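You operate a simulated robot arm through the tools that you are given. There is no shell and no other tool. Be economical: measure what you need, move in short steps, check, and stop when the job is done.

Carry out the task below with a simulated robot arm. There is one attempt and no reset: what you move stays moved.

## Task
Run jack F up to its load lamp, switch off, park the key.
Fine: step knob on RUN, group knob left on that jack, no trip, the other jacks stay; the key goes into its holder.

The check looks at the end state, three seconds after you hand in, the way a careful person would. Anything else that was tipped, shoved, dropped, spilled or broken makes it a failure.

## Robot
A 6-joint arm with a fingered hand, fixed in place. Base frame: the origin is at the foot of the arm, x ahead of it, y to its left, z up; the work surface is at about z = 900. Readings come in mm, degrees, newtons and seconds.
With the tool pointing down near the work surface it reaches from about 280 to 700 mm from the base axis. Its first joint turns from -166.0 to 166.0 degrees. Payload 4 kg.
The tool frame sits at the grasp point between the pads (the TCP): z along the fingers, y along the line on which they close. The tips reach 22 mm beyond it. Largest opening 112 mm; the body of the gripper starts 60 mm behind the TCP. The gripper is a hand of 4 fingers: y runs from the thumb to the fingers, the wrist lies at [0, 0, -218] in the tool frame, and closing takes about 1.5 s.
Orientation is told as [roll, pitch, yaw] about the base's x, y, z axes, in that order, counted from this pose: with the fingers straight down and closing along the base's y, the tool's x points along the base's -x, its y along +y and its z along -z.

## Interface
- The arm moves only by the tool nudge_tool. Its arguments are lists of equal length, an entry for each row: "angular": the turn, a rotation vector about the base's x, y, z in units of 5 degrees (1.0 is 5 degrees), a list of three; "dp": the shift along the base's x, y, z in units of 30 mm (1.0 is 30 mm), a list of three. In form: {"angular": [[ax, ay, az], ...], "dp": [[tx, ty, tz], ...]}. A call has 1 to 8 rows; each row shifts and turns the commanded pose from where the row before left it. "hand" is the gripper command, from -1 (shut) to 1 (fully open), values between in proportion, set as the call begins (left out, the last holds). A call with a number of a shift or a turn outside -1 to 1 is refused whole. Rows are played at 5 a second. More than 50 mm and 8.6 degrees between two rows, or a gripper value outside its range, and nothing of the call is played. Where a pose cannot be reached the arm comes as near as it can. A force on the tool above 90 N (or 10 N above the force at the start of the call, whichever is more), or a blocked arm, ends the call early, and 0.2 s more pass. The fingers move at their own pace (about 45 mm/s each) and stop on an object; they squeeze with about 30 N. The grip force told is the motor's: it shows also when the fingers shut on nothing. Time passes only in rows, and 0.2 s behind the last, so rows that do not move let the fingers close. It gives the time, the measured TCP pose, the force on the tool (base axes), the opening and the grip force at its end, in the units of the frame above (readings bear some noise), with the torque about the TCP (base axes, N m) and any sound that the robot's microphone picked up.
- Cameras (640 x 400 px; columns grow to the right, rows downward): "scene" is fixed at [391.8, -644.7, 1654.1]; the picture's right is [0.98, 0.19, 0.00], its down [0.16, -0.81, -0.56] and it looks along [-0.11, 0.55, -0.83] (base axes); focal length 327 px, centre (320, 200). "wrist" rides on the gripper at [69, 4, -83] in the tool frame; the picture's right is [-0.06, 1.00, 0.00], its down [-0.76, -0.05, -0.64] and it looks along [-0.64, -0.04, 0.77] (tool axes); focal length 243 px, centre (320, 200). There is no depth. A picture from a camera that has moved, and an enlarged one, comes with that camera's place and axes in the base frame and with its lens. The place of the scene camera against the robot may be out by one fixed shift of up to 12 mm in any direction.
- get_image(camera): a new picture of that camera. The clock stands still meanwhile.
- set_fingers(finger1, finger2, finger3, thumb_bend): sets how far each is bent, from 0 (flat) to 1 (curled in); at 0.3 the hand is open as for a grip, at 0.7 the pads meet at the TCP. One left out holds its place. A second passes; each finger stops where it meets its share of the squeeze, and holds until it gets a number again. A gripper value or a shape takes the hand back. It gives what a move gives, with no picture; readings hold the bend of each and the force on the fingers (four entries, about 0 where the hand has none), thumb and palm.
- preshape(shape): the hand has 4 fingers and takes this shape, open, in about a second: jaw (thumb against the fingers, like two jaws); tri (thumb and two fingers); tip (a fingertip pinch); poke (one finger out to press); point (the index stretched); flat (the hand flat); cup (the hand cupped); fist (a fist). The gripper value then closes the fingers along that shape, each until it touches; the sizes above hold for jaw. It gives what a move gives, with no picture.
- inspect(camera, box): a new picture of the part [left, top, right, bottom] of that camera's present view, enlarged. The clock stands still meanwhile.
- sign_off(): hands the job in; it is judged then, once.

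Work in short steps. Places have to be worked out from the pictures, the camera data and where the tool is seen: move nearer, look again, correct. Check each grasp and each placing, and mend what went wrong. You have 120 turns and 64 pictures in all, those below and enlarged ones among them. Open the gripper and draw the arm clear of the work before you hand the job in, unless the task says otherwise; then end with one line.

The tools are called by a JSON object that holds its "api" and its "payload". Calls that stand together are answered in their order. nudge_tool: Moves the arm, as the interface text tells. Its arguments: {"type":"object","properties":{"angular":{"type":"array","items":{"type":"array","items":{"type":"number"}}},"dp":{"type":"array","items":{"type":"array","items":{"type":"number"}}},"hand":{"type":"number"}},"required":["angular","dp"]} The other tools are called the same way: preshape (shape) gives the hand a shape; set_fingers (finger1, finger2, finger3, thumb_bend) moves the fingers one by one; get_image (camera) takes a picture; inspect (camera, box) takes an enlarged picture of a part of a camera's view; sign_off () hands the job in.

At the start:

```text
clock: 0.0
tool_pos: [242.3, -319.8, 1266.6]
ee_rot: [0.0, 0.0, 0.0]
contact_force: [0.6, 0.0, 0.0]
wrist_torque: [0.0, 0.0, -0.01]
opening: 111.7
gripper_force: 0.0
shape: jaw
bend: [0.3, 0.3, 0.3, 0.3]
finger forces: [0.1, 0.0, 0.0, 0.0, 0.0, 0.0]
```

scene: 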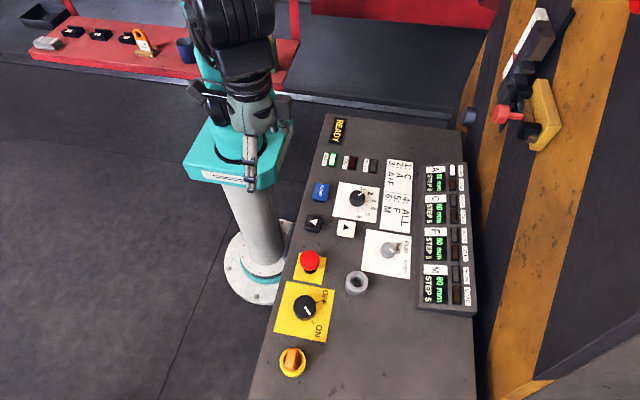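
wrist: 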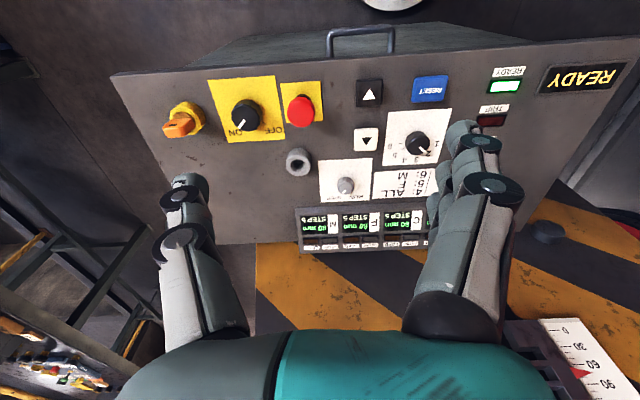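

I'll start by enlarging the panel to read labels and states.

{"api": "inspect", "payload": {"camera": "scene", "box": [300, 110, 480, 222]}}

{"api": "inspect", "payload": {"camera": "scene", "box": [260, 210, 480, 385]}}

{"api": "inspect", "payload": {"camera": "wrist", "box": [140, 50, 460, 250]}}

```text
3.56 times, centred on (390, 166) of scene
camera zoom: at [391.8, -644.7, 1654.1], right [0.98, 0.19, 0.0], down [0.16, -0.81, -0.56], along [-0.11, 0.55, -0.83], focal length 1162 px, centre (71, 321)
```

zoom: 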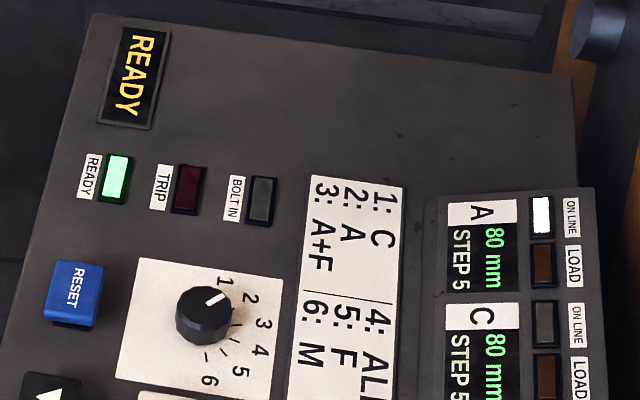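

```text
2.29 times, centred on (370, 298) of scene
camera zoom: at [391.8, -644.7, 1654.1], right [0.98, 0.19, 0.0], down [0.16, -0.81, -0.56], along [-0.11, 0.55, -0.83], focal length 747 px, centre (206, -23)
```

zoom: 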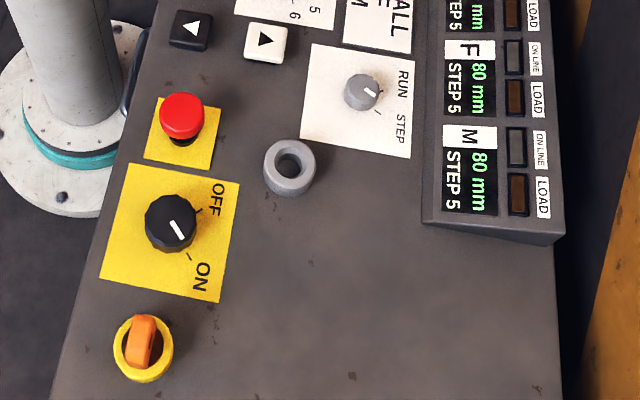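

```text
2.00 times, centred on (300, 150) of wrist
camera zoom: at [173.1, -314.1, 1348.0], right [0.06, 1.0, 0.0], down [0.76, -0.05, 0.64], along [0.64, -0.04, -0.77], focal length 485 px, centre (360, 300)
```

zoom: 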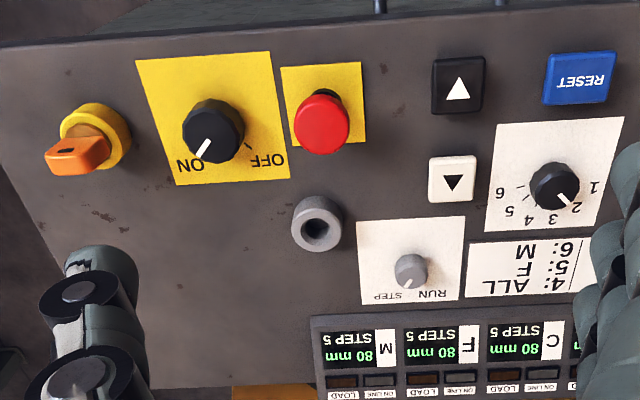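

Now the surroundings, and the knob pointers closer up.

{"api": "inspect", "payload": {"camera": "scene", "box": [20, 0, 220, 100]}}

{"api": "inspect", "payload": {"camera": "scene", "box": [450, 0, 610, 150]}}

{"api": "inspect", "payload": {"camera": "scene", "box": [330, 180, 430, 300]}}

```text
3.20 times, centred on (120, 50) of scene
camera zoom: at [391.8, -644.7, 1654.1], right [0.98, 0.19, 0.0], down [0.16, -0.81, -0.56], along [-0.11, 0.55, -0.83], focal length 1046 px, centre (960, 680)
```

zoom: 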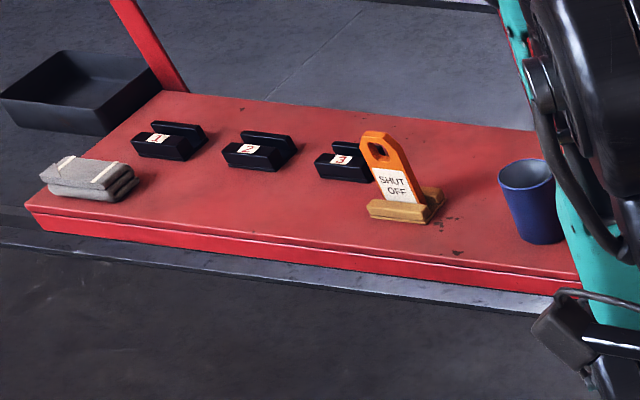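

```text
2.67 times, centred on (530, 75) of scene
camera zoom: at [391.8, -644.7, 1654.1], right [0.98, 0.19, 0.0], down [0.16, -0.81, -0.56], along [-0.11, 0.55, -0.83], focal length 871 px, centre (-240, 533)
```

zoom: 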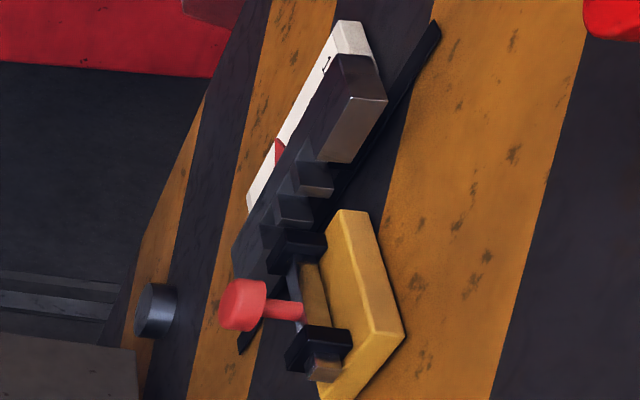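

```text
3.33 times, centred on (380, 240) of scene
camera zoom: at [391.8, -644.7, 1654.1], right [0.98, 0.19, 0.0], down [0.16, -0.81, -0.56], along [-0.11, 0.55, -0.83], focal length 1089 px, centre (120, 67)
```

zoom: 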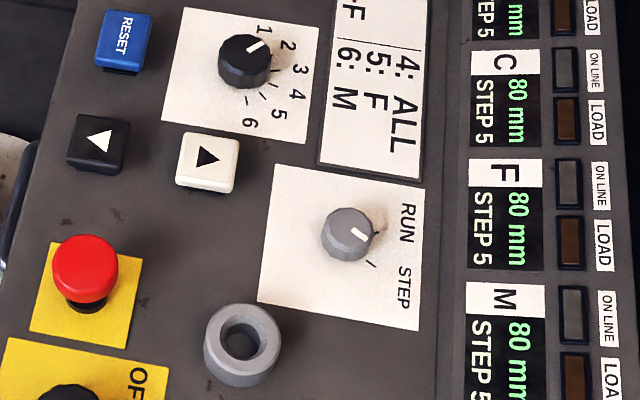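

Panel top works out flat at z≈912; group knob ≈(392,-142), step knob ≈(485,-275), white up-button ≈(380,-237), main switch ≈(318,-448), key ≈(322,-558), grey ring ≈(419,-368). Group knob is on 2 (A). I move in closer to look.

{"api": "nudge_tool", "payload": {"angular": [[0, 0, 0], [0, 0, 0], [0, 0, 0], [0, 0, 0], [0, 0, 0], [0, 0, 0]], "dp": [[0.2, 0.4, -0.9], [0.2, 0.4, -0.9], [0.2, 0.4, -0.9], [0.2, 0.4, -0.9], [0.2, 0.4, -0.9], [0.2, 0.4, -0.9]]}}

{"api": "get_image", "payload": {"camera": "wrist"}}

```text
clock: 1.4
tool_pos: [278.3, -247.7, 1103.7]
ee_rot: [0.0, 0.0, 0.0]
contact_force: [1.0, 0.3, 0.5]
wrist_torque: [-0.02, 0.01, -0.02]
opening: 112.0
gripper_force: 0.1
shape: jaw
bend: [0.3, 0.3, 0.3, 0.3]
finger forces: [0.1, 0.0, 0.1, 0.0, 0.1, 0.1]
```

```text
55 pictures are left
camera wrist: at [210.5, -242.9, 1184.8], right [0.06, 1.0, 0.0], down [0.76, -0.05, 0.64], along [0.64, -0.04, -0.77], focal length 243 px, centre (320, 200)
```

wrist: 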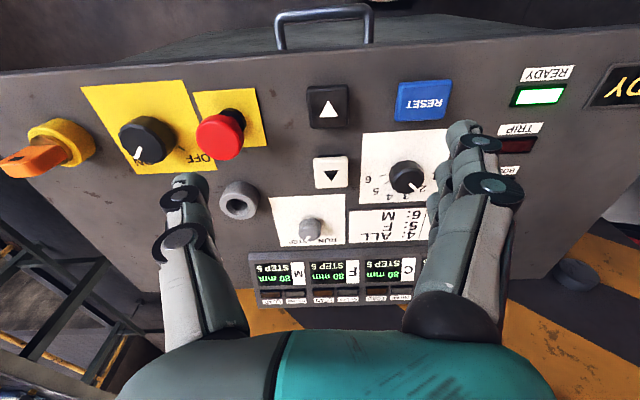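

{"api": "inspect", "payload": {"camera": "wrist", "box": [260, 120, 460, 260]}}

{"api": "inspect", "payload": {"camera": "wrist", "box": [0, 90, 270, 230]}}

```text
2.86 times, centred on (360, 190) of wrist
camera zoom: at [210.5, -242.9, 1184.8], right [0.06, 1.0, 0.0], down [0.76, -0.05, 0.64], along [0.64, -0.04, -0.77], focal length 693 px, centre (206, 229)
```

zoom: 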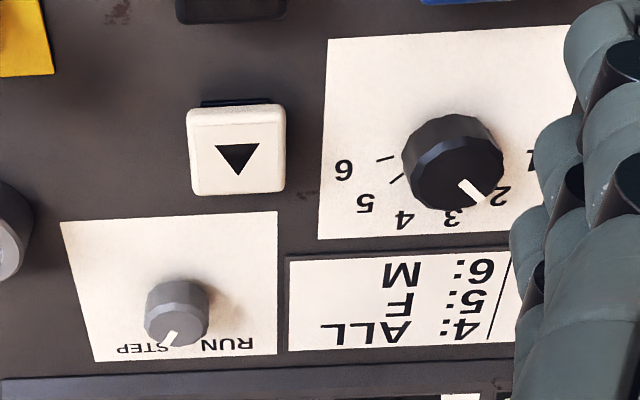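

```text
2.37 times, centred on (135, 160) of wrist
camera zoom: at [210.5, -242.9, 1184.8], right [0.06, 1.0, 0.0], down [0.76, -0.05, 0.64], along [0.64, -0.04, -0.77], focal length 575 px, centre (758, 295)
```

zoom: 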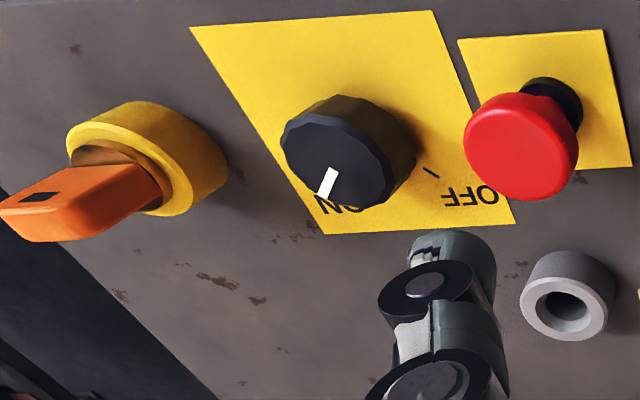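

{"api": "inspect", "payload": {"camera": "scene", "box": [370, 230, 420, 262]}}

{"api": "inspect", "payload": {"camera": "wrist", "box": [285, 205, 345, 245]}}

```text
12.50 times, centred on (395, 246) of scene
camera zoom: at [391.8, -644.7, 1654.1], right [0.98, 0.19, 0.0], down [0.16, -0.81, -0.56], along [-0.11, 0.55, -0.83], focal length 4084 px, centre (-618, -375)
```

zoom: 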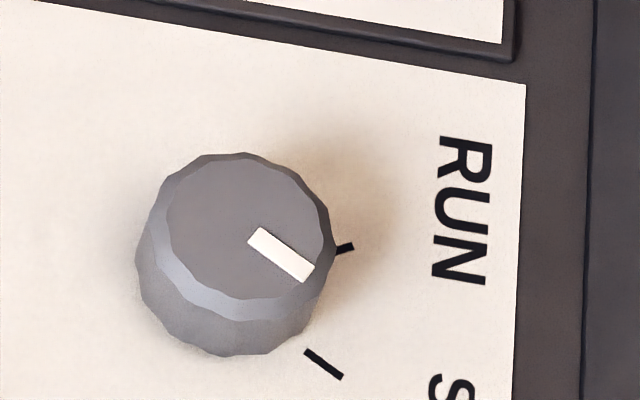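

```text
10.00 times, centred on (315, 225) of wrist
camera zoom: at [210.5, -242.9, 1184.8], right [0.06, 1.0, 0.0], down [0.76, -0.05, 0.64], along [0.64, -0.04, -0.77], focal length 2426 px, centre (370, -50)
```

zoom: 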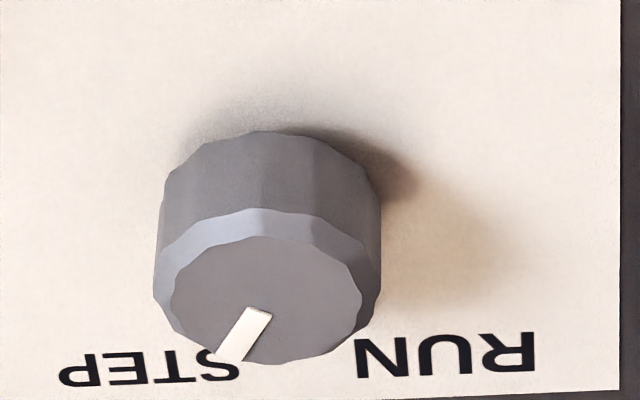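

The step knob points at STEP (≈-30°), RUN is at ≈+30°, so it must turn +60° about z. I go above it with yaw -30° and a narrower opening.

{"api": "nudge_tool", "payload": {"angular": [[0, 0, -0.75], [0, 0, -0.75], [0, 0, -0.75], [0, 0, -0.75], [0, 0, -0.75], [0, 0, -0.75], [0, 0, -0.75], [0, 0, -0.75]], "dp": [[0.88, -0.12, -0.4], [0.88, -0.12, -0.4], [0.88, -0.12, -0.4], [0.88, -0.12, -0.4], [0.88, -0.12, -0.4], [0.88, -0.12, -0.4], [0.88, -0.12, -0.4], [0.88, -0.12, -0.4]], "hand": 0.3}}

{"api": "get_image", "payload": {"camera": "wrist"}}

{"api": "inspect", "payload": {"camera": "scene", "box": [300, 150, 500, 290]}}

```text
clock: 3.2
tool_pos: [488.9, -274.1, 1008.9]
ee_rot: [0.0, -0.1, -30.1]
contact_force: [-0.3, 0.3, 0.0]
wrist_torque: [0.01, 0.02, -0.02]
opening: 73.2
gripper_force: 0.1
shape: jaw
bend: [0.7, 0.7, 0.7, 0.67]
finger forces: [0.0, 0.0, 0.0, 0.1, 0.0, 0.0]
```

```text
50 pictures are left
camera wrist: at [431.4, -235.9, 1090.5], right [0.56, 0.83, 0.0], down [0.64, -0.43, 0.64], along [0.54, -0.36, -0.77], focal length 243 px, centre (320, 200)
```

wrist: 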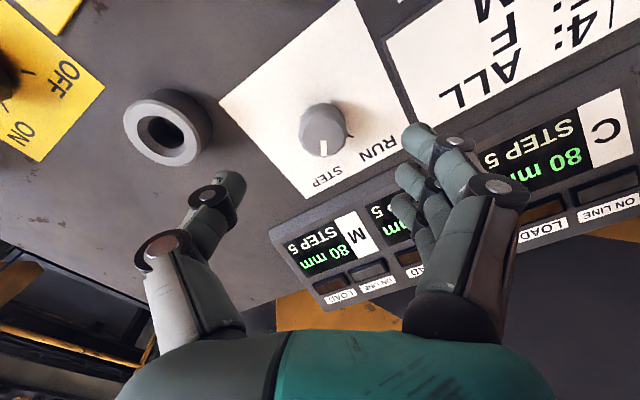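

```text
2.86 times, centred on (400, 220) of scene
camera zoom: at [391.8, -644.7, 1654.1], right [0.98, 0.19, 0.0], down [0.16, -0.81, -0.56], along [-0.11, 0.55, -0.83], focal length 934 px, centre (91, 143)
```

zoom: 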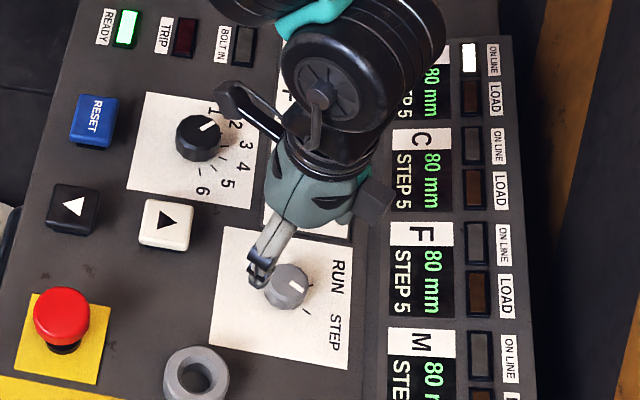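

Knob seen near (493,-276); I lower by 40 mm and look again.

{"api": "nudge_tool", "payload": {"angular": [[0, 0, 0], [0, 0, 0]], "dp": [[0.07, -0.03, -0.7], [0.07, -0.03, -0.7]]}}

{"api": "get_image", "payload": {"camera": "wrist"}}

```text
clock: 3.8
tool_pos: [492.3, -277.8, 966.9]
ee_rot: [0.0, -0.1, -30.1]
contact_force: [0.5, 0.3, -0.2]
wrist_torque: [0.01, -0.01, 0.02]
opening: 73.3
gripper_force: 0.1
shape: jaw
bend: [0.7, 0.7, 0.7, 0.67]
finger forces: [0.0, 0.1, 0.0, 0.1, 0.0, 0.0]
```

```text
48 pictures are left
camera wrist: at [435.6, -238.2, 1047.9], right [0.55, 0.83, 0.0], down [0.64, -0.43, 0.64], along [0.54, -0.36, -0.77], focal length 243 px, centre (320, 200)
```

wrist: 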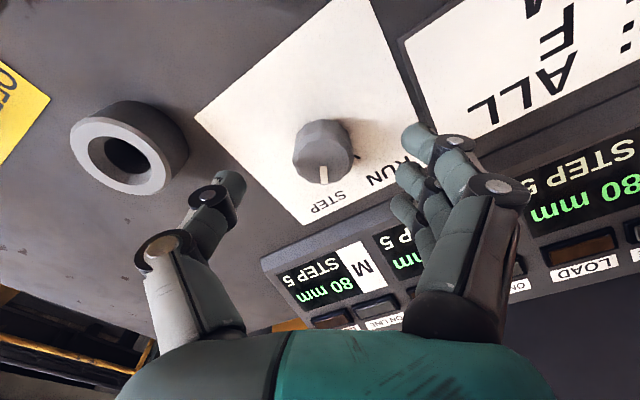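

Knob centre ≈(497,-277.5), top ≈926. I lower so the tips straddle the knob just above the plate, then close.

{"api": "nudge_tool", "payload": {"angular": [[0, 0, 0], [0, 0, 0]], "dp": [[0.15, 0, -0.5], [0, 0, -0.5]]}}

{"api": "get_image", "payload": {"camera": "wrist"}}

```text
clock: 4.4
tool_pos: [496.4, -277.7, 935.3]
ee_rot: [0.0, 0.0, -30.0]
contact_force: [-0.2, 0.1, 0.3]
wrist_torque: [0.01, 0.03, 0.03]
opening: 73.0
gripper_force: 0.0
shape: jaw
bend: [0.7, 0.7, 0.7, 0.67]
finger forces: [0.0, 0.0, 0.0, 0.0, 0.1, 0.0]
```

```text
47 pictures are left
camera wrist: at [440.6, -238.7, 1017.4], right [0.55, 0.83, 0.0], down [0.64, -0.43, 0.64], along [0.53, -0.36, -0.77], focal length 243 px, centre (320, 200)
```

wrist: 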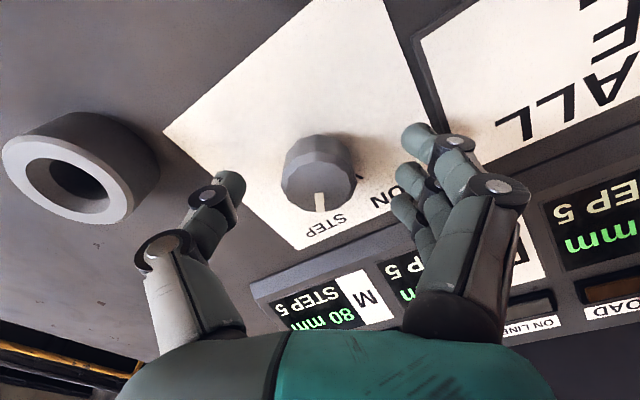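

Aligned; lower 6 mm more and close gently around the knob.

{"api": "nudge_tool", "payload": {"angular": [[0, 0, 0]], "dp": [[0, 0, -0.2]]}}

{"api": "nudge_tool", "payload": {"angular": [[0, 0, 0], [0, 0, 0], [0, 0, 0], [0, 0, 0], [0, 0, 0], [0, 0, 0], [0, 0, 0]], "dp": [[0, 0, 0], [0, 0, 0], [0, 0, 0], [0, 0, 0], [0, 0, 0], [0, 0, 0], [0, 0, 0]], "hand": -0.6}}

{"api": "get_image", "payload": {"camera": "wrist"}}

```text
clock: 4.8
tool_pos: [497.6, -276.1, 930.9]
ee_rot: [0.0, -0.2, -30.0]
contact_force: [-0.6, -0.5, 0.0]
wrist_torque: [-0.03, 0.01, 0.0]
opening: 73.5
gripper_force: 0.0
shape: jaw
bend: [0.7, 0.7, 0.7, 0.67]
finger forces: [0.0, 0.0, 0.0, 0.0, 0.1, 0.0]
```

```text
clock: 6.4
tool_pos: [497.5, -276.5, 929.7]
ee_rot: [0.0, -0.1, -30.1]
contact_force: [0.5, -1.1, -3.8]
wrist_torque: [0.0, -0.01, 0.05]
opening: 22.2
gripper_force: 29.9
shape: jaw
bend: [0.71, 0.74, 0.71, 0.7]
finger forces: [9.6, 8.9, 8.5, 0.0, 27.2, 0.0]
```

```text
46 pictures are left
camera wrist: at [440.9, -238.2, 1011.7], right [0.55, 0.83, 0.0], down [0.64, -0.43, 0.64], along [0.53, -0.36, -0.77], focal length 243 px, centre (320, 200)
```

wrist: 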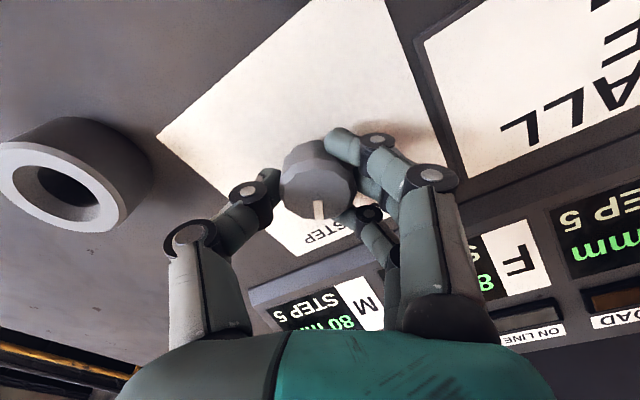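

Gripped firmly (22 mm). Turning +60° about z.

{"api": "nudge_tool", "payload": {"angular": [[0, 0, 1], [0, 0, 1], [0, 0, 1], [0, 0, 1], [0, 0, 1], [0, 0, 1]], "dp": [[0, 0, 0], [0, 0, 0], [0, 0, 0], [0, 0, 0], [0, 0, 0], [0, 0, 0]]}}

{"api": "nudge_tool", "payload": {"angular": [[0, 0, 1], [0, 0, 1], [0, 0, 1], [0, 0, 1], [0, 0, 1], [0, 0, 1]], "dp": [[0, 0, 0], [0, 0, 0], [0, 0, 0], [0, 0, 0], [0, 0, 0], [0, 0, 0]]}}

{"api": "get_image", "payload": {"camera": "wrist"}}

```text
clock: 7.8
tool_pos: [496.6, -277.3, 930.0]
ee_rot: [0.1, 0.0, 0.1]
contact_force: [-8.2, 4.7, -2.7]
wrist_torque: [0.13, 0.16, -0.02]
opening: 21.8
gripper_force: 30.3
shape: jaw
bend: [0.71, 0.73, 0.71, 0.7]
finger forces: [14.0, 10.7, 8.8, 0.0, 26.2, 0.0]
```

```text
clock: 9.2
tool_pos: [496.8, -277.9, 931.1]
ee_rot: [0.1, 0.0, 30.1]
contact_force: [-6.9, 0.0, -11.9]
wrist_torque: [0.08, 0.14, 0.02]
opening: 21.2
gripper_force: 30.3
shape: jaw
bend: [0.71, 0.73, 0.71, 0.7]
finger forces: [13.3, 10.6, 9.0, 0.0, 25.4, 0.0]
```

```text
45 pictures are left
camera wrist: at [436.0, -308.1, 1012.4], right [-0.45, 0.9, 0.0], down [0.69, 0.34, 0.64], along [0.57, 0.29, -0.77], focal length 243 px, centre (320, 200)
```

wrist: 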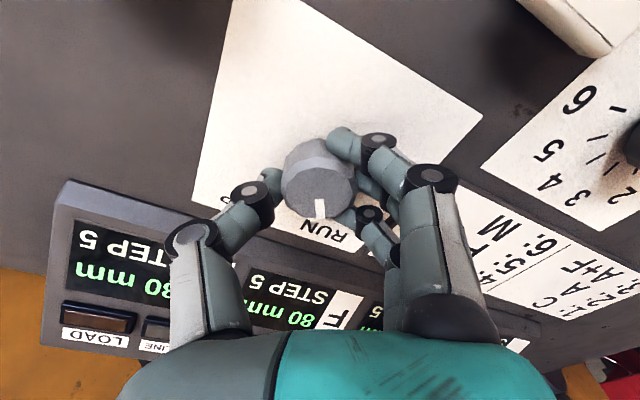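

RUN is set. Release, lift, and travel to above the group knob at yaw +45°.

{"api": "nudge_tool", "payload": {"angular": [[0, 0, 0], [0, 0, 0], [0, 0, 0], [0, 0, 0], [0, 0, 0], [0, 0, 0], [0, 0, 0], [0, 0, 0]], "dp": [[0, 0, 0], [0, 0, 0], [0, 0, 0], [0, 0, 0], [0, 0, 0.5], [0, 0, 0.5], [0, 0, 0.5], [0, 0, 0.5]], "hand": 0.3}}

{"api": "nudge_tool", "payload": {"angular": [[0, 0, 0.5], [0, 0, 0.5], [0, 0, 0.5], [0, 0, 0.5], [0, 0, 0.5], [0, 0, 0.5]], "dp": [[-0.57, 0.75, 0], [-0.57, 0.75, 0], [-0.57, 0.75, 0], [-0.57, 0.75, 0], [-0.57, 0.75, 0], [-0.57, 0.75, 0]]}}

{"api": "get_image", "payload": {"camera": "wrist"}}

```text
clock: 11.0
tool_pos: [496.7, -277.4, 990.2]
ee_rot: [0.0, -0.1, 29.9]
contact_force: [-0.7, 0.2, -0.3]
wrist_torque: [0.01, 0.01, 0.01]
opening: 72.6
gripper_force: 0.0
shape: jaw
bend: [0.7, 0.7, 0.7, 0.67]
finger forces: [0.1, 0.1, 0.1, 0.1, 0.0, 0.0]
```

```text
clock: 12.4
tool_pos: [393.6, -140.5, 992.3]
ee_rot: [0.0, 0.0, 45.0]
contact_force: [-0.1, 0.7, -0.2]
wrist_torque: [-0.03, 0.04, 0.0]
opening: 72.6
gripper_force: 0.0
shape: jaw
bend: [0.7, 0.7, 0.7, 0.67]
finger forces: [0.1, 0.0, 0.0, 0.0, 0.0, 0.0]
```

```text
44 pictures are left
camera wrist: at [342.8, -186.5, 1073.5], right [-0.66, 0.75, 0.0], down [0.57, 0.51, 0.64], along [0.48, 0.42, -0.77], focal length 243 px, centre (320, 200)
```

wrist: 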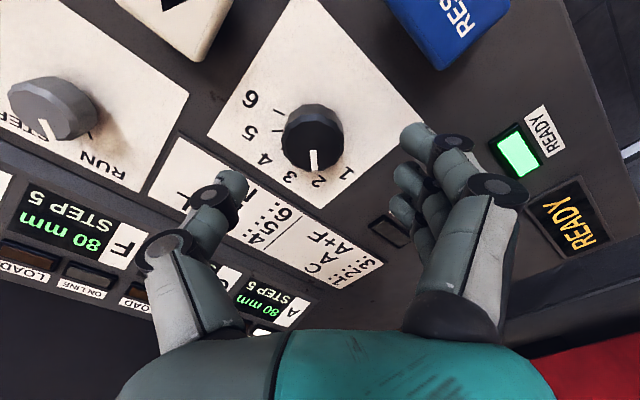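

Knob at ≈(400,-143), pointer at 2 (≈+45°), 5 at ≈-45°. Descend around it.

{"api": "nudge_tool", "payload": {"angular": [[0, 0, 0], [0, 0, 0], [0, 0, 0]], "dp": [[0.2, -0.07, -0.5], [0, 0, -0.75], [0, 0, -0.55]]}}

{"api": "get_image", "payload": {"camera": "wrist"}}

```text
clock: 13.2
tool_pos: [399.6, -145.3, 938.1]
ee_rot: [0.1, 0.0, 45.0]
contact_force: [0.2, 0.6, 1.2]
wrist_torque: [-0.01, -0.04, -0.02]
opening: 72.5
gripper_force: 0.0
shape: jaw
bend: [0.7, 0.7, 0.7, 0.67]
finger forces: [0.1, 0.1, 0.1, 0.0, 0.0, 0.1]
```

```text
43 pictures are left
camera wrist: at [348.0, -190.5, 1018.8], right [-0.66, 0.75, 0.0], down [0.58, 0.51, 0.64], along [0.48, 0.42, -0.77], focal length 243 px, centre (320, 200)
```

wrist: 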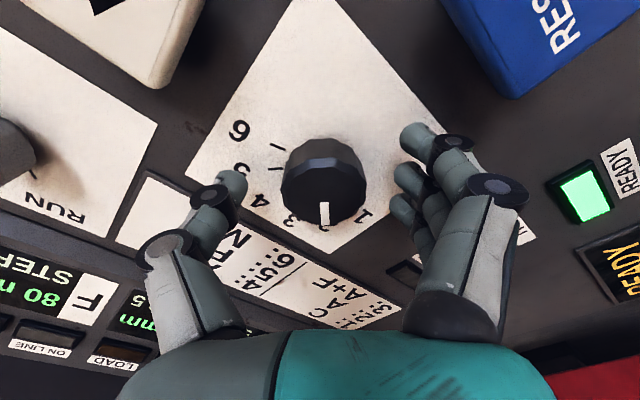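

Centered. Lower a little, close.

{"api": "nudge_tool", "payload": {"angular": [[0, 0, 0]], "dp": [[0, 0, -0.2]]}}

{"api": "nudge_tool", "payload": {"angular": [[0, 0, 0], [0, 0, 0], [0, 0, 0], [0, 0, 0], [0, 0, 0], [0, 0, 0], [0, 0, 0]], "dp": [[0, 0, 0], [0, 0, 0], [0, 0, 0], [0, 0, 0], [0, 0, 0], [0, 0, 0], [0, 0, 0]], "hand": -0.6}}

{"api": "nudge_tool", "payload": {"angular": [[0, 0, -1], [0, 0, -1], [0, 0, -1], [0, 0, -1], [0, 0, -1], [0, 0, -1]], "dp": [[0, 0, 0], [0, 0, 0], [0, 0, 0], [0, 0, 0], [0, 0, 0], [0, 0, 0]]}}

{"api": "get_image", "payload": {"camera": "wrist"}}

```text
clock: 13.6
tool_pos: [401.2, -143.9, 930.8]
ee_rot: [0.1, 0.0, 45.0]
contact_force: [-0.4, -0.2, -0.1]
wrist_torque: [-0.01, 0.0, -0.03]
opening: 72.4
gripper_force: 0.1
shape: jaw
bend: [0.7, 0.7, 0.7, 0.67]
finger forces: [0.0, 0.0, 0.0, 0.0, 0.2, 0.0]
```

```text
clock: 15.2
tool_pos: [399.2, -145.1, 931.6]
ee_rot: [-0.1, -0.1, 45.0]
contact_force: [-2.7, -5.5, -3.6]
wrist_torque: [-0.05, 0.05, -0.01]
opening: 27.9
gripper_force: 30.2
shape: jaw
bend: [0.72, 0.73, 0.73, 0.7]
finger forces: [8.8, 9.5, 9.9, 0.0, 26.4, 0.1]
```

```text
clock: 16.6
tool_pos: [398.5, -144.5, 930.9]
ee_rot: [0.2, 0.2, 14.9]
contact_force: [-32.4, -0.4, 11.9]
wrist_torque: [0.08, 0.69, 0.12]
opening: 28.3
gripper_force: 30.4
shape: jaw
bend: [0.72, 0.73, 0.73, 0.7]
finger forces: [30.6, 11.9, 11.6, 0.1, 27.2, 0.1]
```

```text
42 pictures are left
camera wrist: at [331.7, -157.2, 1012.4], right [-0.19, 0.98, 0.0], down [0.76, 0.15, 0.64], along [0.63, 0.13, -0.77], focal length 243 px, centre (320, 200)
```

wrist: 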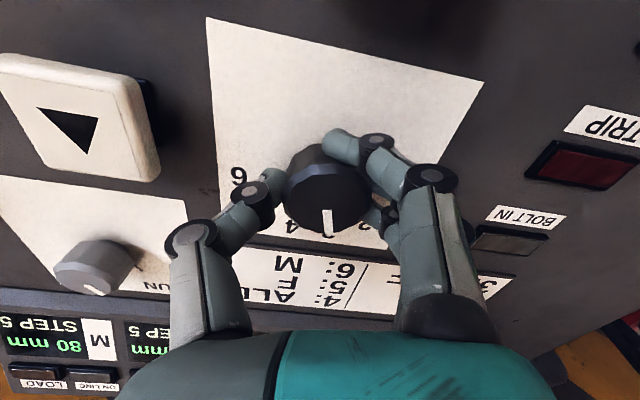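

It turned with the hand, with a 32 N side load; I shift 3 mm in -x while continuing.

{"api": "nudge_tool", "payload": {"angular": [[0, 0, -1], [0, 0, -1], [0, 0, -1], [0, 0, -1], [0, 0, -1], [0, 0, -1]], "dp": [[-0.1, 0, 0], [0, 0, 0], [0, 0, 0], [0, 0, 0], [0, 0, 0], [0, 0, 0]]}}

{"api": "get_image", "payload": {"camera": "wrist"}}

```text
clock: 18.0
tool_pos: [394.6, -142.9, 929.6]
ee_rot: [0.1, 0.2, -15.1]
contact_force: [-18.4, 18.7, 8.9]
wrist_torque: [0.53, 0.28, 0.12]
opening: 28.2
gripper_force: 29.7
shape: jaw
bend: [0.72, 0.73, 0.73, 0.7]
finger forces: [23.9, 13.3, 12.8, 0.0, 24.4, 0.0]
```

```text
41 pictures are left
camera wrist: at [331.8, -121.0, 1012.3], right [0.32, 0.95, 0.0], down [0.73, -0.25, 0.64], along [0.61, -0.2, -0.77], focal length 243 px, centre (320, 200)
```

wrist: 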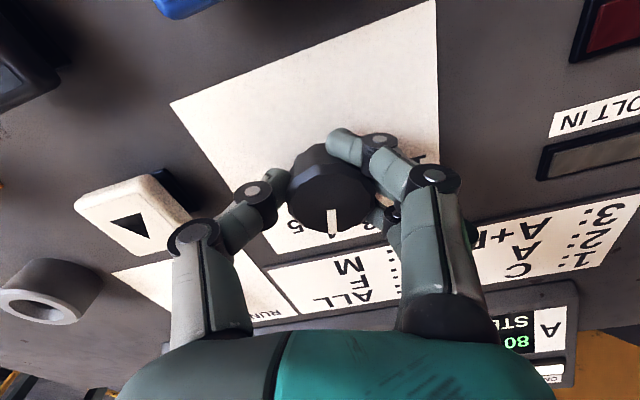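

Good, now at 4; force says shift slightly -x,+y. Another -30°.

{"api": "nudge_tool", "payload": {"angular": [[0, 0, -1], [0, 0, -1], [0, 0, -1], [0, 0, -1], [0, 0, -1], [0, 0, -1]], "dp": [[0, 0.07, 0], [0, 0, 0], [0, 0, 0], [0, 0, 0], [0, 0, 0], [0, 0, 0]]}}

{"api": "get_image", "payload": {"camera": "wrist"}}

{"api": "inspect", "payload": {"camera": "scene", "box": [310, 120, 490, 310]}}

```text
clock: 19.4
tool_pos: [395.6, -140.8, 930.9]
ee_rot: [0.0, 0.1, -44.9]
contact_force: [-19.0, 27.2, 10.2]
wrist_torque: [0.63, 0.21, 0.18]
opening: 28.1
gripper_force: 30.0
shape: jaw
bend: [0.72, 0.73, 0.73, 0.7]
finger forces: [30.4, 11.7, 11.1, 0.1, 28.5, 0.1]
```

```text
40 pictures are left
camera wrist: at [351.1, -87.7, 1012.3], right [0.75, 0.66, 0.0], down [0.51, -0.58, 0.64], along [0.42, -0.48, -0.77], focal length 243 px, centre (320, 200)
```

wrist: 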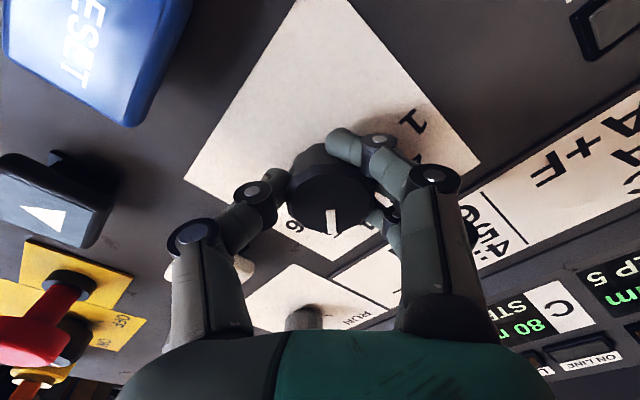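

```text
2.11 times, centred on (400, 215) of scene
camera zoom: at [391.8, -644.7, 1654.1], right [0.98, 0.19, 0.0], down [0.16, -0.81, -0.56], along [-0.11, 0.55, -0.83], focal length 688 px, centre (152, 168)
```

zoom: 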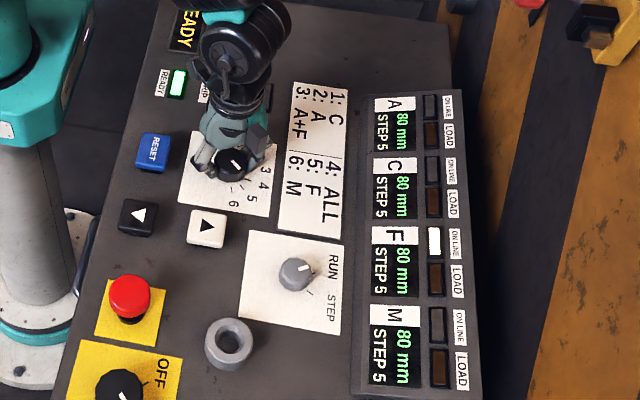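

F alone is on line. Release, lift, and take the poke shape.

{"api": "nudge_tool", "payload": {"angular": [[0, 0, 0], [0, 0, 0], [0, 0, 0], [0, 0, 0], [0, 0, 0], [0, 0, 0], [0, 0, 0], [0, 0, 0]], "dp": [[0, 0, 0], [0, 0, 0], [0, 0, 0], [0, 0, 0], [0, 0, 0.5], [0, 0, 0.8], [0, 0, 0.8], [0, 0, 0.8]], "hand": 0.3}}

{"api": "preshape", "payload": {"shape": "poke"}}

{"api": "nudge_tool", "payload": {"angular": [[0, 0, 1], [0, 0, 1], [0, 0, 1], [0, 0, 1], [0, 0, 1], [0, 0, 1], [0, 0, 1], [0, 0, 1]], "dp": [[-0.1, -0.4, 0], [-0.1, -0.4, 0], [-0.1, -0.4, 0], [-0.1, -0.4, 0], [-0.1, -0.4, 0], [-0.1, -0.4, 0], [-0.1, -0.4, 0], [-0.1, -0.4, 0]]}}

{"api": "get_image", "payload": {"camera": "wrist"}}

{"api": "inspect", "payload": {"camera": "scene", "box": [290, 120, 490, 310]}}

```text
clock: 21.2
tool_pos: [397.7, -142.3, 1017.0]
ee_rot: [0.0, 0.0, -44.9]
contact_force: [0.3, 0.3, -1.1]
wrist_torque: [0.02, -0.02, -0.01]
opening: 72.4
gripper_force: 0.1
shape: jaw
bend: [0.7, 0.7, 0.7, 0.67]
finger forces: [0.1, 0.0, 0.1, 0.1, 0.0, 0.0]
```

```text
clock: 22.1
tool_pos: [396.9, -142.2, 1018.1]
ee_rot: [0.0, -0.1, -45.0]
contact_force: [0.6, -0.5, 0.5]
wrist_torque: [0.01, 0.01, 0.02]
opening: 0.0
gripper_force: 0.1
shape: poke
bend: [1.0, 1.0, 1.0, 0.47]
finger forces: [0.1, 0.0, 0.0, 0.0, 0.1, 0.0]
```

```text
clock: 23.9
tool_pos: [372.5, -237.9, 1017.1]
ee_rot: [0.0, 0.0, -5.0]
contact_force: [0.2, -0.7, 0.4]
wrist_torque: [0.0, -0.01, 0.02]
opening: 0.0
gripper_force: 0.0
shape: poke
bend: [1.0, 1.0, 1.0, 0.47]
finger forces: [0.1, 0.0, 0.0, 0.1, 0.1, 0.0]
```

```text
38 pictures are left
camera wrist: at [305.7, -227.7, 1098.1], right [0.15, 0.99, 0.0], down [0.76, -0.11, 0.64], along [0.64, -0.1, -0.77], focal length 243 px, centre (320, 200)
```

wrist: 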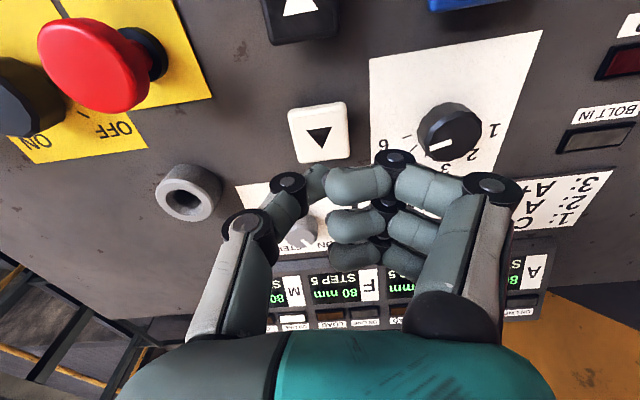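

```text
2.11 times, centred on (390, 215) of scene
camera zoom: at [391.8, -644.7, 1654.1], right [0.98, 0.19, 0.0], down [0.16, -0.81, -0.56], along [-0.11, 0.55, -0.83], focal length 688 px, centre (173, 168)
```

zoom: 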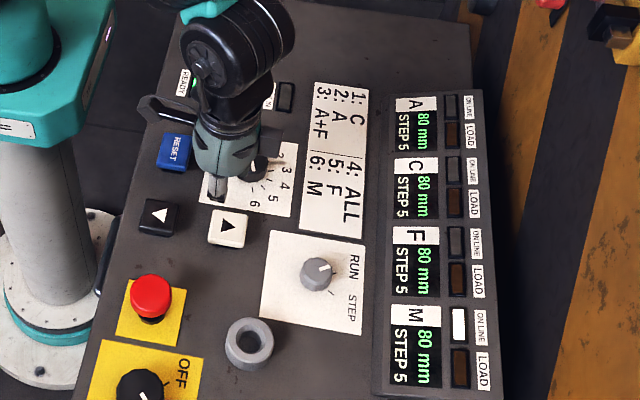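

Release dragged the knob on to 6 (M on line). I go back with the jaw to turn it one position back (+30°), from yaw -30° to 0°.

{"api": "preshape", "payload": {"shape": "jaw"}}

{"api": "nudge_tool", "payload": {"angular": [[0, 0, -1], [0, 0, -1], [0, 0, -1], [0, 0, -1], [0, 0, -1]], "dp": [[0.17, 0.63, -0.1], [0.17, 0.63, -0.1], [0.17, 0.63, -0.1], [0.17, 0.63, -0.1], [0.12, 0.63, -0.1]], "hand": 0.3}}

{"api": "nudge_tool", "payload": {"angular": [[0, 0, 0], [0, 0, 0], [0, 0, 0], [0, 0, 0]], "dp": [[0, 0, -0.7], [0, 0, -0.7], [0, 0, -0.5], [0, 0, -0.2]]}}

{"api": "get_image", "payload": {"camera": "wrist"}}

```text
clock: 24.8
tool_pos: [373.9, -237.3, 1016.2]
ee_rot: [0.1, 0.0, -5.0]
contact_force: [0.7, 0.2, -0.5]
wrist_torque: [0.0, -0.01, -0.01]
opening: 111.8
gripper_force: 0.0
shape: jaw
bend: [0.3, 0.3, 0.3, 0.3]
finger forces: [0.1, 0.0, 0.0, 0.0, 0.0, 0.0]
```

```text
clock: 26.0
tool_pos: [397.6, -142.5, 1002.3]
ee_rot: [0.0, -0.1, -30.1]
contact_force: [-0.2, 0.0, 0.1]
wrist_torque: [-0.02, 0.0, -0.01]
opening: 73.2
gripper_force: 0.0
shape: jaw
bend: [0.7, 0.7, 0.7, 0.67]
finger forces: [0.1, 0.1, 0.1, 0.0, 0.0, 0.0]
```

```text
clock: 27.0
tool_pos: [398.1, -144.5, 937.7]
ee_rot: [0.0, -0.1, -30.1]
contact_force: [-0.1, 0.3, 0.4]
wrist_torque: [-0.02, 0.01, 0.05]
opening: 73.3
gripper_force: 0.0
shape: jaw
bend: [0.7, 0.7, 0.7, 0.67]
finger forces: [0.0, 0.1, 0.1, 0.0, 0.1, 0.0]
```

```text
36 pictures are left
camera wrist: at [341.4, -104.6, 1019.2], right [0.55, 0.83, 0.0], down [0.64, -0.42, 0.64], along [0.54, -0.36, -0.77], focal length 243 px, centre (320, 200)
```

wrist: 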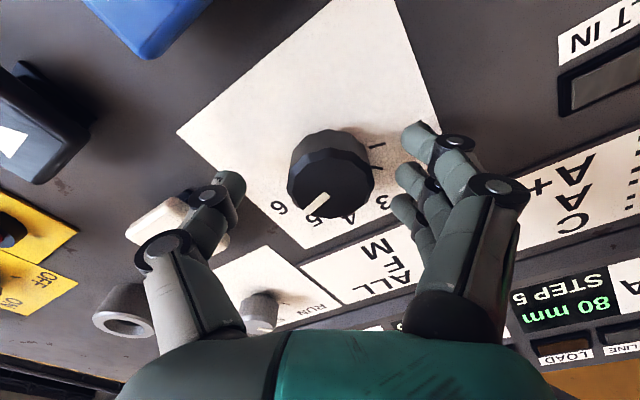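

Pointer at 6. Lower, close, and turn +30°.

{"api": "nudge_tool", "payload": {"angular": [[0, 0, 0]], "dp": [[-0.03, 0.02, -0.2]]}}

{"api": "nudge_tool", "payload": {"angular": [[0, 0, 0], [0, 0, 0], [0, 0, 0], [0, 0, 0], [0, 0, 0], [0, 0, 0], [0, 0, 0]], "dp": [[0, 0, 0], [0, 0, 0], [0, 0, 0], [0, 0, 0], [0, 0, 0], [0, 0, 0], [0, 0, 0]], "hand": -0.6}}

{"api": "nudge_tool", "payload": {"angular": [[0, 0, 1], [0, 0, 1], [0, 0, 1], [0, 0, 1], [0, 0, 1], [0, 0, 1]], "dp": [[0, 0, 0], [0, 0, 0], [0, 0, 0], [0, 0, 0], [0, 0, 0], [0, 0, 0]]}}

{"api": "get_image", "payload": {"camera": "wrist"}}

```text
clock: 27.4
tool_pos: [395.8, -142.5, 932.4]
ee_rot: [-0.1, 0.1, -30.0]
contact_force: [0.3, -0.7, -0.5]
wrist_torque: [0.02, 0.0, -0.01]
opening: 73.4
gripper_force: 0.1
shape: jaw
bend: [0.7, 0.7, 0.7, 0.67]
finger forces: [0.0, 0.0, 0.1, 0.0, 0.0, 0.0]
```

```text
clock: 29.0
tool_pos: [395.9, -142.9, 932.7]
ee_rot: [0.0, 0.0, -30.0]
contact_force: [-2.2, 0.8, -2.3]
wrist_torque: [0.05, -0.04, 0.0]
opening: 29.3
gripper_force: 29.7
shape: jaw
bend: [0.73, 0.73, 0.73, 0.7]
finger forces: [9.2, 9.4, 10.5, 0.1, 26.9, 0.0]
```

```text
clock: 30.4
tool_pos: [398.4, -144.2, 934.0]
ee_rot: [0.0, -0.2, 0.1]
contact_force: [8.8, -8.3, -11.1]
wrist_torque: [-0.16, -0.06, -0.09]
opening: 27.9
gripper_force: 29.8
shape: jaw
bend: [0.73, 0.73, 0.73, 0.7]
finger forces: [6.7, 8.3, 12.6, 0.1, 29.6, 0.0]
```

```text
35 pictures are left
camera wrist: at [329.5, -139.4, 1014.7], right [0.06, 1.0, 0.0], down [0.76, -0.05, 0.64], along [0.64, -0.04, -0.77], focal length 243 px, centre (320, 200)
```

wrist: 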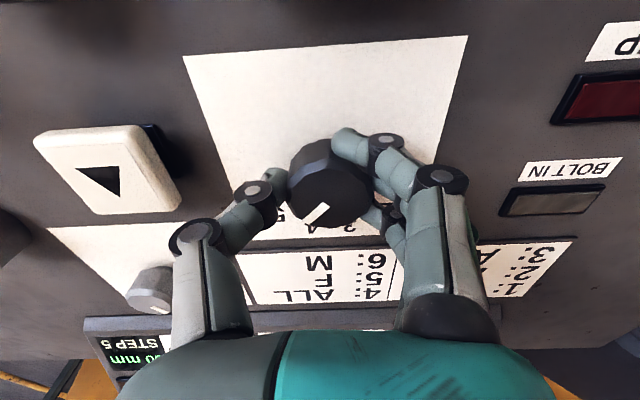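

Pointer at about -45° (5). Release, lift, verify.

{"api": "nudge_tool", "payload": {"angular": [[0, 0, 0], [0, 0, 0], [0, 0, 0], [0, 0, 0], [0, 0, 0], [0, 0, 0], [0, 0, 0], [0, 0, 0]], "dp": [[0, 0, 0], [0, 0, 0], [0, 0, 0], [0, 0, 0], [0, 0, 0.5], [0, 0, 0.8], [0, 0, 0.8], [0, 0, 0.8]], "hand": 0.3}}

{"api": "preshape", "payload": {"shape": "poke"}}

{"api": "get_image", "payload": {"camera": "wrist"}}

{"api": "inspect", "payload": {"camera": "scene", "box": [310, 120, 490, 310]}}

```text
clock: 32.2
tool_pos: [396.3, -142.6, 1020.0]
ee_rot: [-0.1, 0.0, 0.0]
contact_force: [0.6, 0.4, -0.1]
wrist_torque: [-0.02, -0.03, 0.0]
opening: 72.6
gripper_force: 0.0
shape: jaw
bend: [0.7, 0.7, 0.7, 0.67]
finger forces: [0.1, 0.1, 0.0, 0.1, 0.1, 0.1]
```

```text
clock: 33.1
tool_pos: [395.4, -143.4, 1019.8]
ee_rot: [0.0, 0.0, 0.0]
contact_force: [0.1, 1.5, 0.0]
wrist_torque: [0.0, 0.01, -0.04]
opening: 0.0
gripper_force: 0.0
shape: poke
bend: [1.0, 1.0, 1.0, 0.47]
finger forces: [0.0, 0.1, 0.0, 0.0, 0.0, 0.1]
```

```text
34 pictures are left
camera wrist: at [328.2, -138.4, 1101.3], right [0.06, 1.0, 0.0], down [0.76, -0.05, 0.64], along [0.64, -0.04, -0.77], focal length 243 px, centre (320, 200)
```

wrist: 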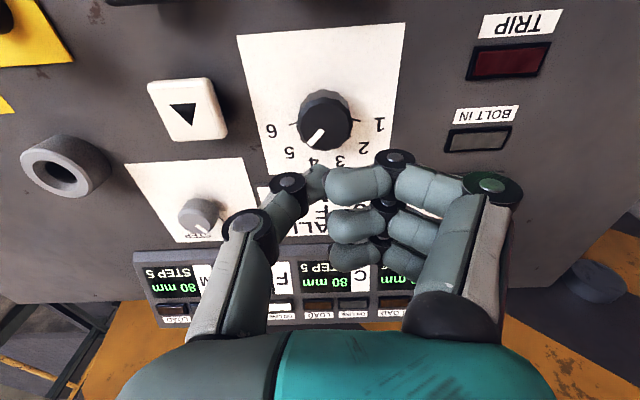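

```text
2.11 times, centred on (400, 215) of scene
camera zoom: at [391.8, -644.7, 1654.1], right [0.98, 0.19, 0.0], down [0.16, -0.81, -0.56], along [-0.11, 0.55, -0.83], focal length 688 px, centre (152, 168)
```

zoom: 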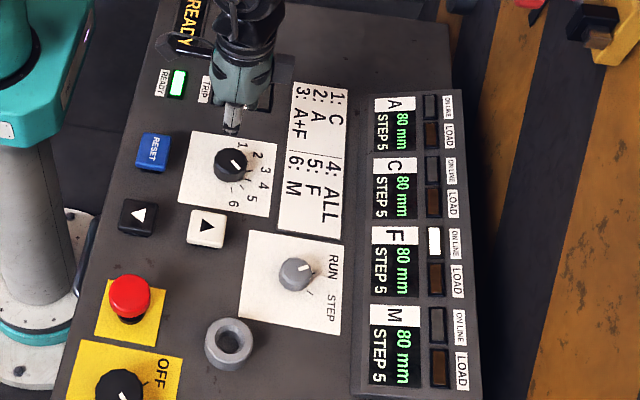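

F on line, group pointer on 5, step on RUN. Now bring the poking tip over the white up button.

{"api": "nudge_tool", "payload": {"angular": [[0, 0, 0], [0, 0, 0], [0, 0, 0], [0, 0, 0]], "dp": [[-0.1, -0.78, 0], [-0.1, -0.78, 0], [-0.1, -0.78, -0.6], [-0.1, -0.78, -0.8]]}}

{"api": "get_image", "payload": {"camera": "wrist"}}

{"api": "inspect", "payload": {"camera": "scene", "box": [310, 160, 430, 260]}}

```text
clock: 34.1
tool_pos: [386.6, -235.5, 977.6]
ee_rot: [0.0, 0.0, 0.0]
contact_force: [-0.6, 0.1, -0.7]
wrist_torque: [-0.04, 0.0, 0.01]
opening: 0.2
gripper_force: 0.0
shape: poke
bend: [1.0, 1.0, 1.0, 0.47]
finger forces: [0.0, 0.1, 0.0, 0.1, 0.0, 0.0]
```

```text
32 pictures are left
camera wrist: at [316.8, -230.5, 1059.9], right [0.06, 1.0, 0.0], down [0.76, -0.05, 0.64], along [0.64, -0.04, -0.77], focal length 243 px, centre (320, 200)
```

wrist: 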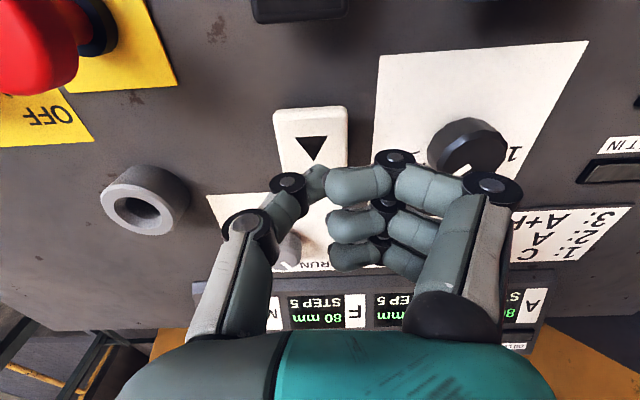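

```text
4.00 times, centred on (370, 210) of scene
camera zoom: at [391.8, -644.7, 1654.1], right [0.98, 0.19, 0.0], down [0.16, -0.81, -0.56], along [-0.11, 0.55, -0.83], focal length 1307 px, centre (120, 160)
```

zoom: 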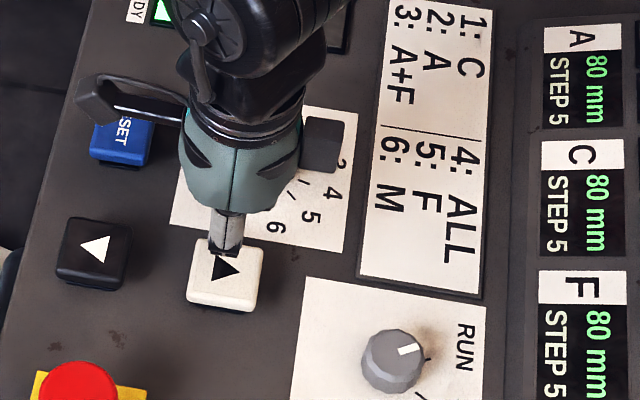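

Button centre ≈(383,-239). Lower the tip to just above it.

{"api": "nudge_tool", "payload": {"angular": [[0, 0, 0], [0, 0, 0]], "dp": [[-0.1, -0.1, -0.4], [0, 0, -0.3]]}}

{"api": "nudge_tool", "payload": {"angular": [[0, 0, 0]], "dp": [[0, 0, -0.13]]}}

{"api": "inspect", "payload": {"camera": "scene", "box": [310, 150, 490, 290]}}

```text
clock: 34.7
tool_pos: [380.5, -239.5, 957.3]
ee_rot: [0.0, -0.1, 0.0]
contact_force: [0.1, 0.0, 0.2]
wrist_torque: [0.01, 0.02, 0.03]
opening: 0.0
gripper_force: 0.1
shape: poke
bend: [1.0, 1.0, 1.0, 0.47]
finger forces: [0.1, 0.1, 0.0, 0.0, 0.0, 0.0]
```

```text
clock: 35.1
tool_pos: [381.4, -239.3, 953.4]
ee_rot: [-0.1, 0.0, 0.0]
contact_force: [0.1, 0.2, -0.7]
wrist_torque: [0.01, 0.01, 0.03]
opening: 0.0
gripper_force: 0.2
shape: poke
bend: [1.0, 1.0, 1.0, 0.47]
finger forces: [0.1, 0.0, 0.1, 0.0, 0.0, 0.0]
```

```text
2.86 times, centred on (400, 220) of scene
camera zoom: at [391.8, -644.7, 1654.1], right [0.98, 0.19, 0.0], down [0.16, -0.81, -0.56], along [-0.11, 0.55, -0.83], focal length 934 px, centre (91, 143)
```

zoom: 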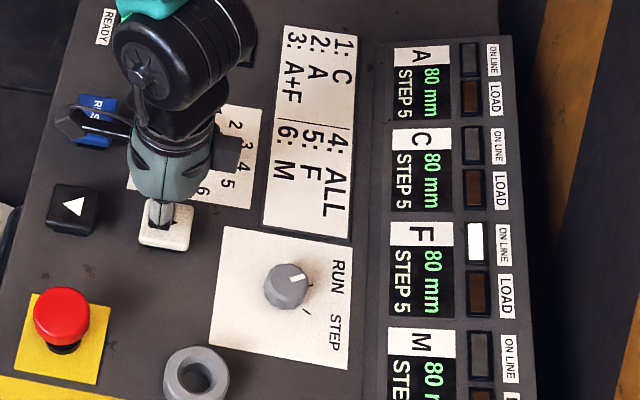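

No contact yet; step down.

{"api": "nudge_tool", "payload": {"angular": [[0, 0, 0]], "dp": [[0, 0, -0.13]]}}

{"api": "nudge_tool", "payload": {"angular": [[0, 0, 0]], "dp": [[0, 0, -0.1]]}}

```text
clock: 35.5
tool_pos: [382.0, -239.2, 949.6]
ee_rot: [0.0, 0.0, 0.1]
contact_force: [-0.1, 0.5, 0.6]
wrist_torque: [-0.01, 0.01, -0.03]
opening: 0.0
gripper_force: 0.1
shape: poke
bend: [1.0, 1.0, 1.0, 0.47]
finger forces: [0.0, 0.1, 0.1, 0.0, 0.2, 0.1]
```

```text
clock: 35.9
tool_pos: [382.3, -238.3, 946.7]
ee_rot: [0.0, 0.0, -0.1]
contact_force: [0.2, -0.3, 2.5]
wrist_torque: [-0.02, 0.01, 0.05]
opening: 0.0
gripper_force: 0.1
shape: poke
bend: [1.0, 1.0, 1.0, 0.47]
finger forces: [0.0, 0.0, 0.0, 0.0, 2.0, 0.0]
```

Contact at z≈946.7 on the thumb tip (2.5 N). I check the display, then press 2 mm more.

{"api": "nudge_tool", "payload": {"angular": [[0, 0, 0]], "dp": [[0, 0, -0.07]]}}

{"api": "inspect", "payload": {"camera": "scene", "box": [400, 150, 490, 310]}}

```text
clock: 36.3
tool_pos: [381.2, -240.2, 944.8]
ee_rot: [0.1, 0.0, 0.0]
contact_force: [0.5, 1.1, 1.9]
wrist_torque: [0.01, 0.02, 0.04]
opening: 0.2
gripper_force: 0.1
shape: poke
bend: [1.0, 1.0, 1.0, 0.47]
finger forces: [0.0, 0.0, 0.0, 0.0, 2.7, 0.0]
```

```text
2.50 times, centred on (445, 230) of scene
camera zoom: at [391.8, -644.7, 1654.1], right [0.98, 0.19, 0.0], down [0.16, -0.81, -0.56], along [-0.11, 0.55, -0.83], focal length 817 px, centre (8, 125)
```

zoom: 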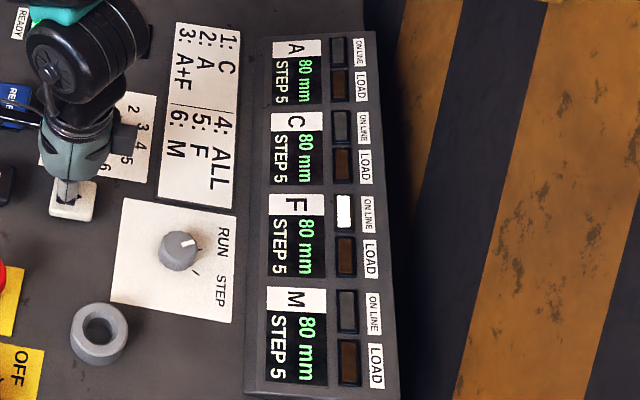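

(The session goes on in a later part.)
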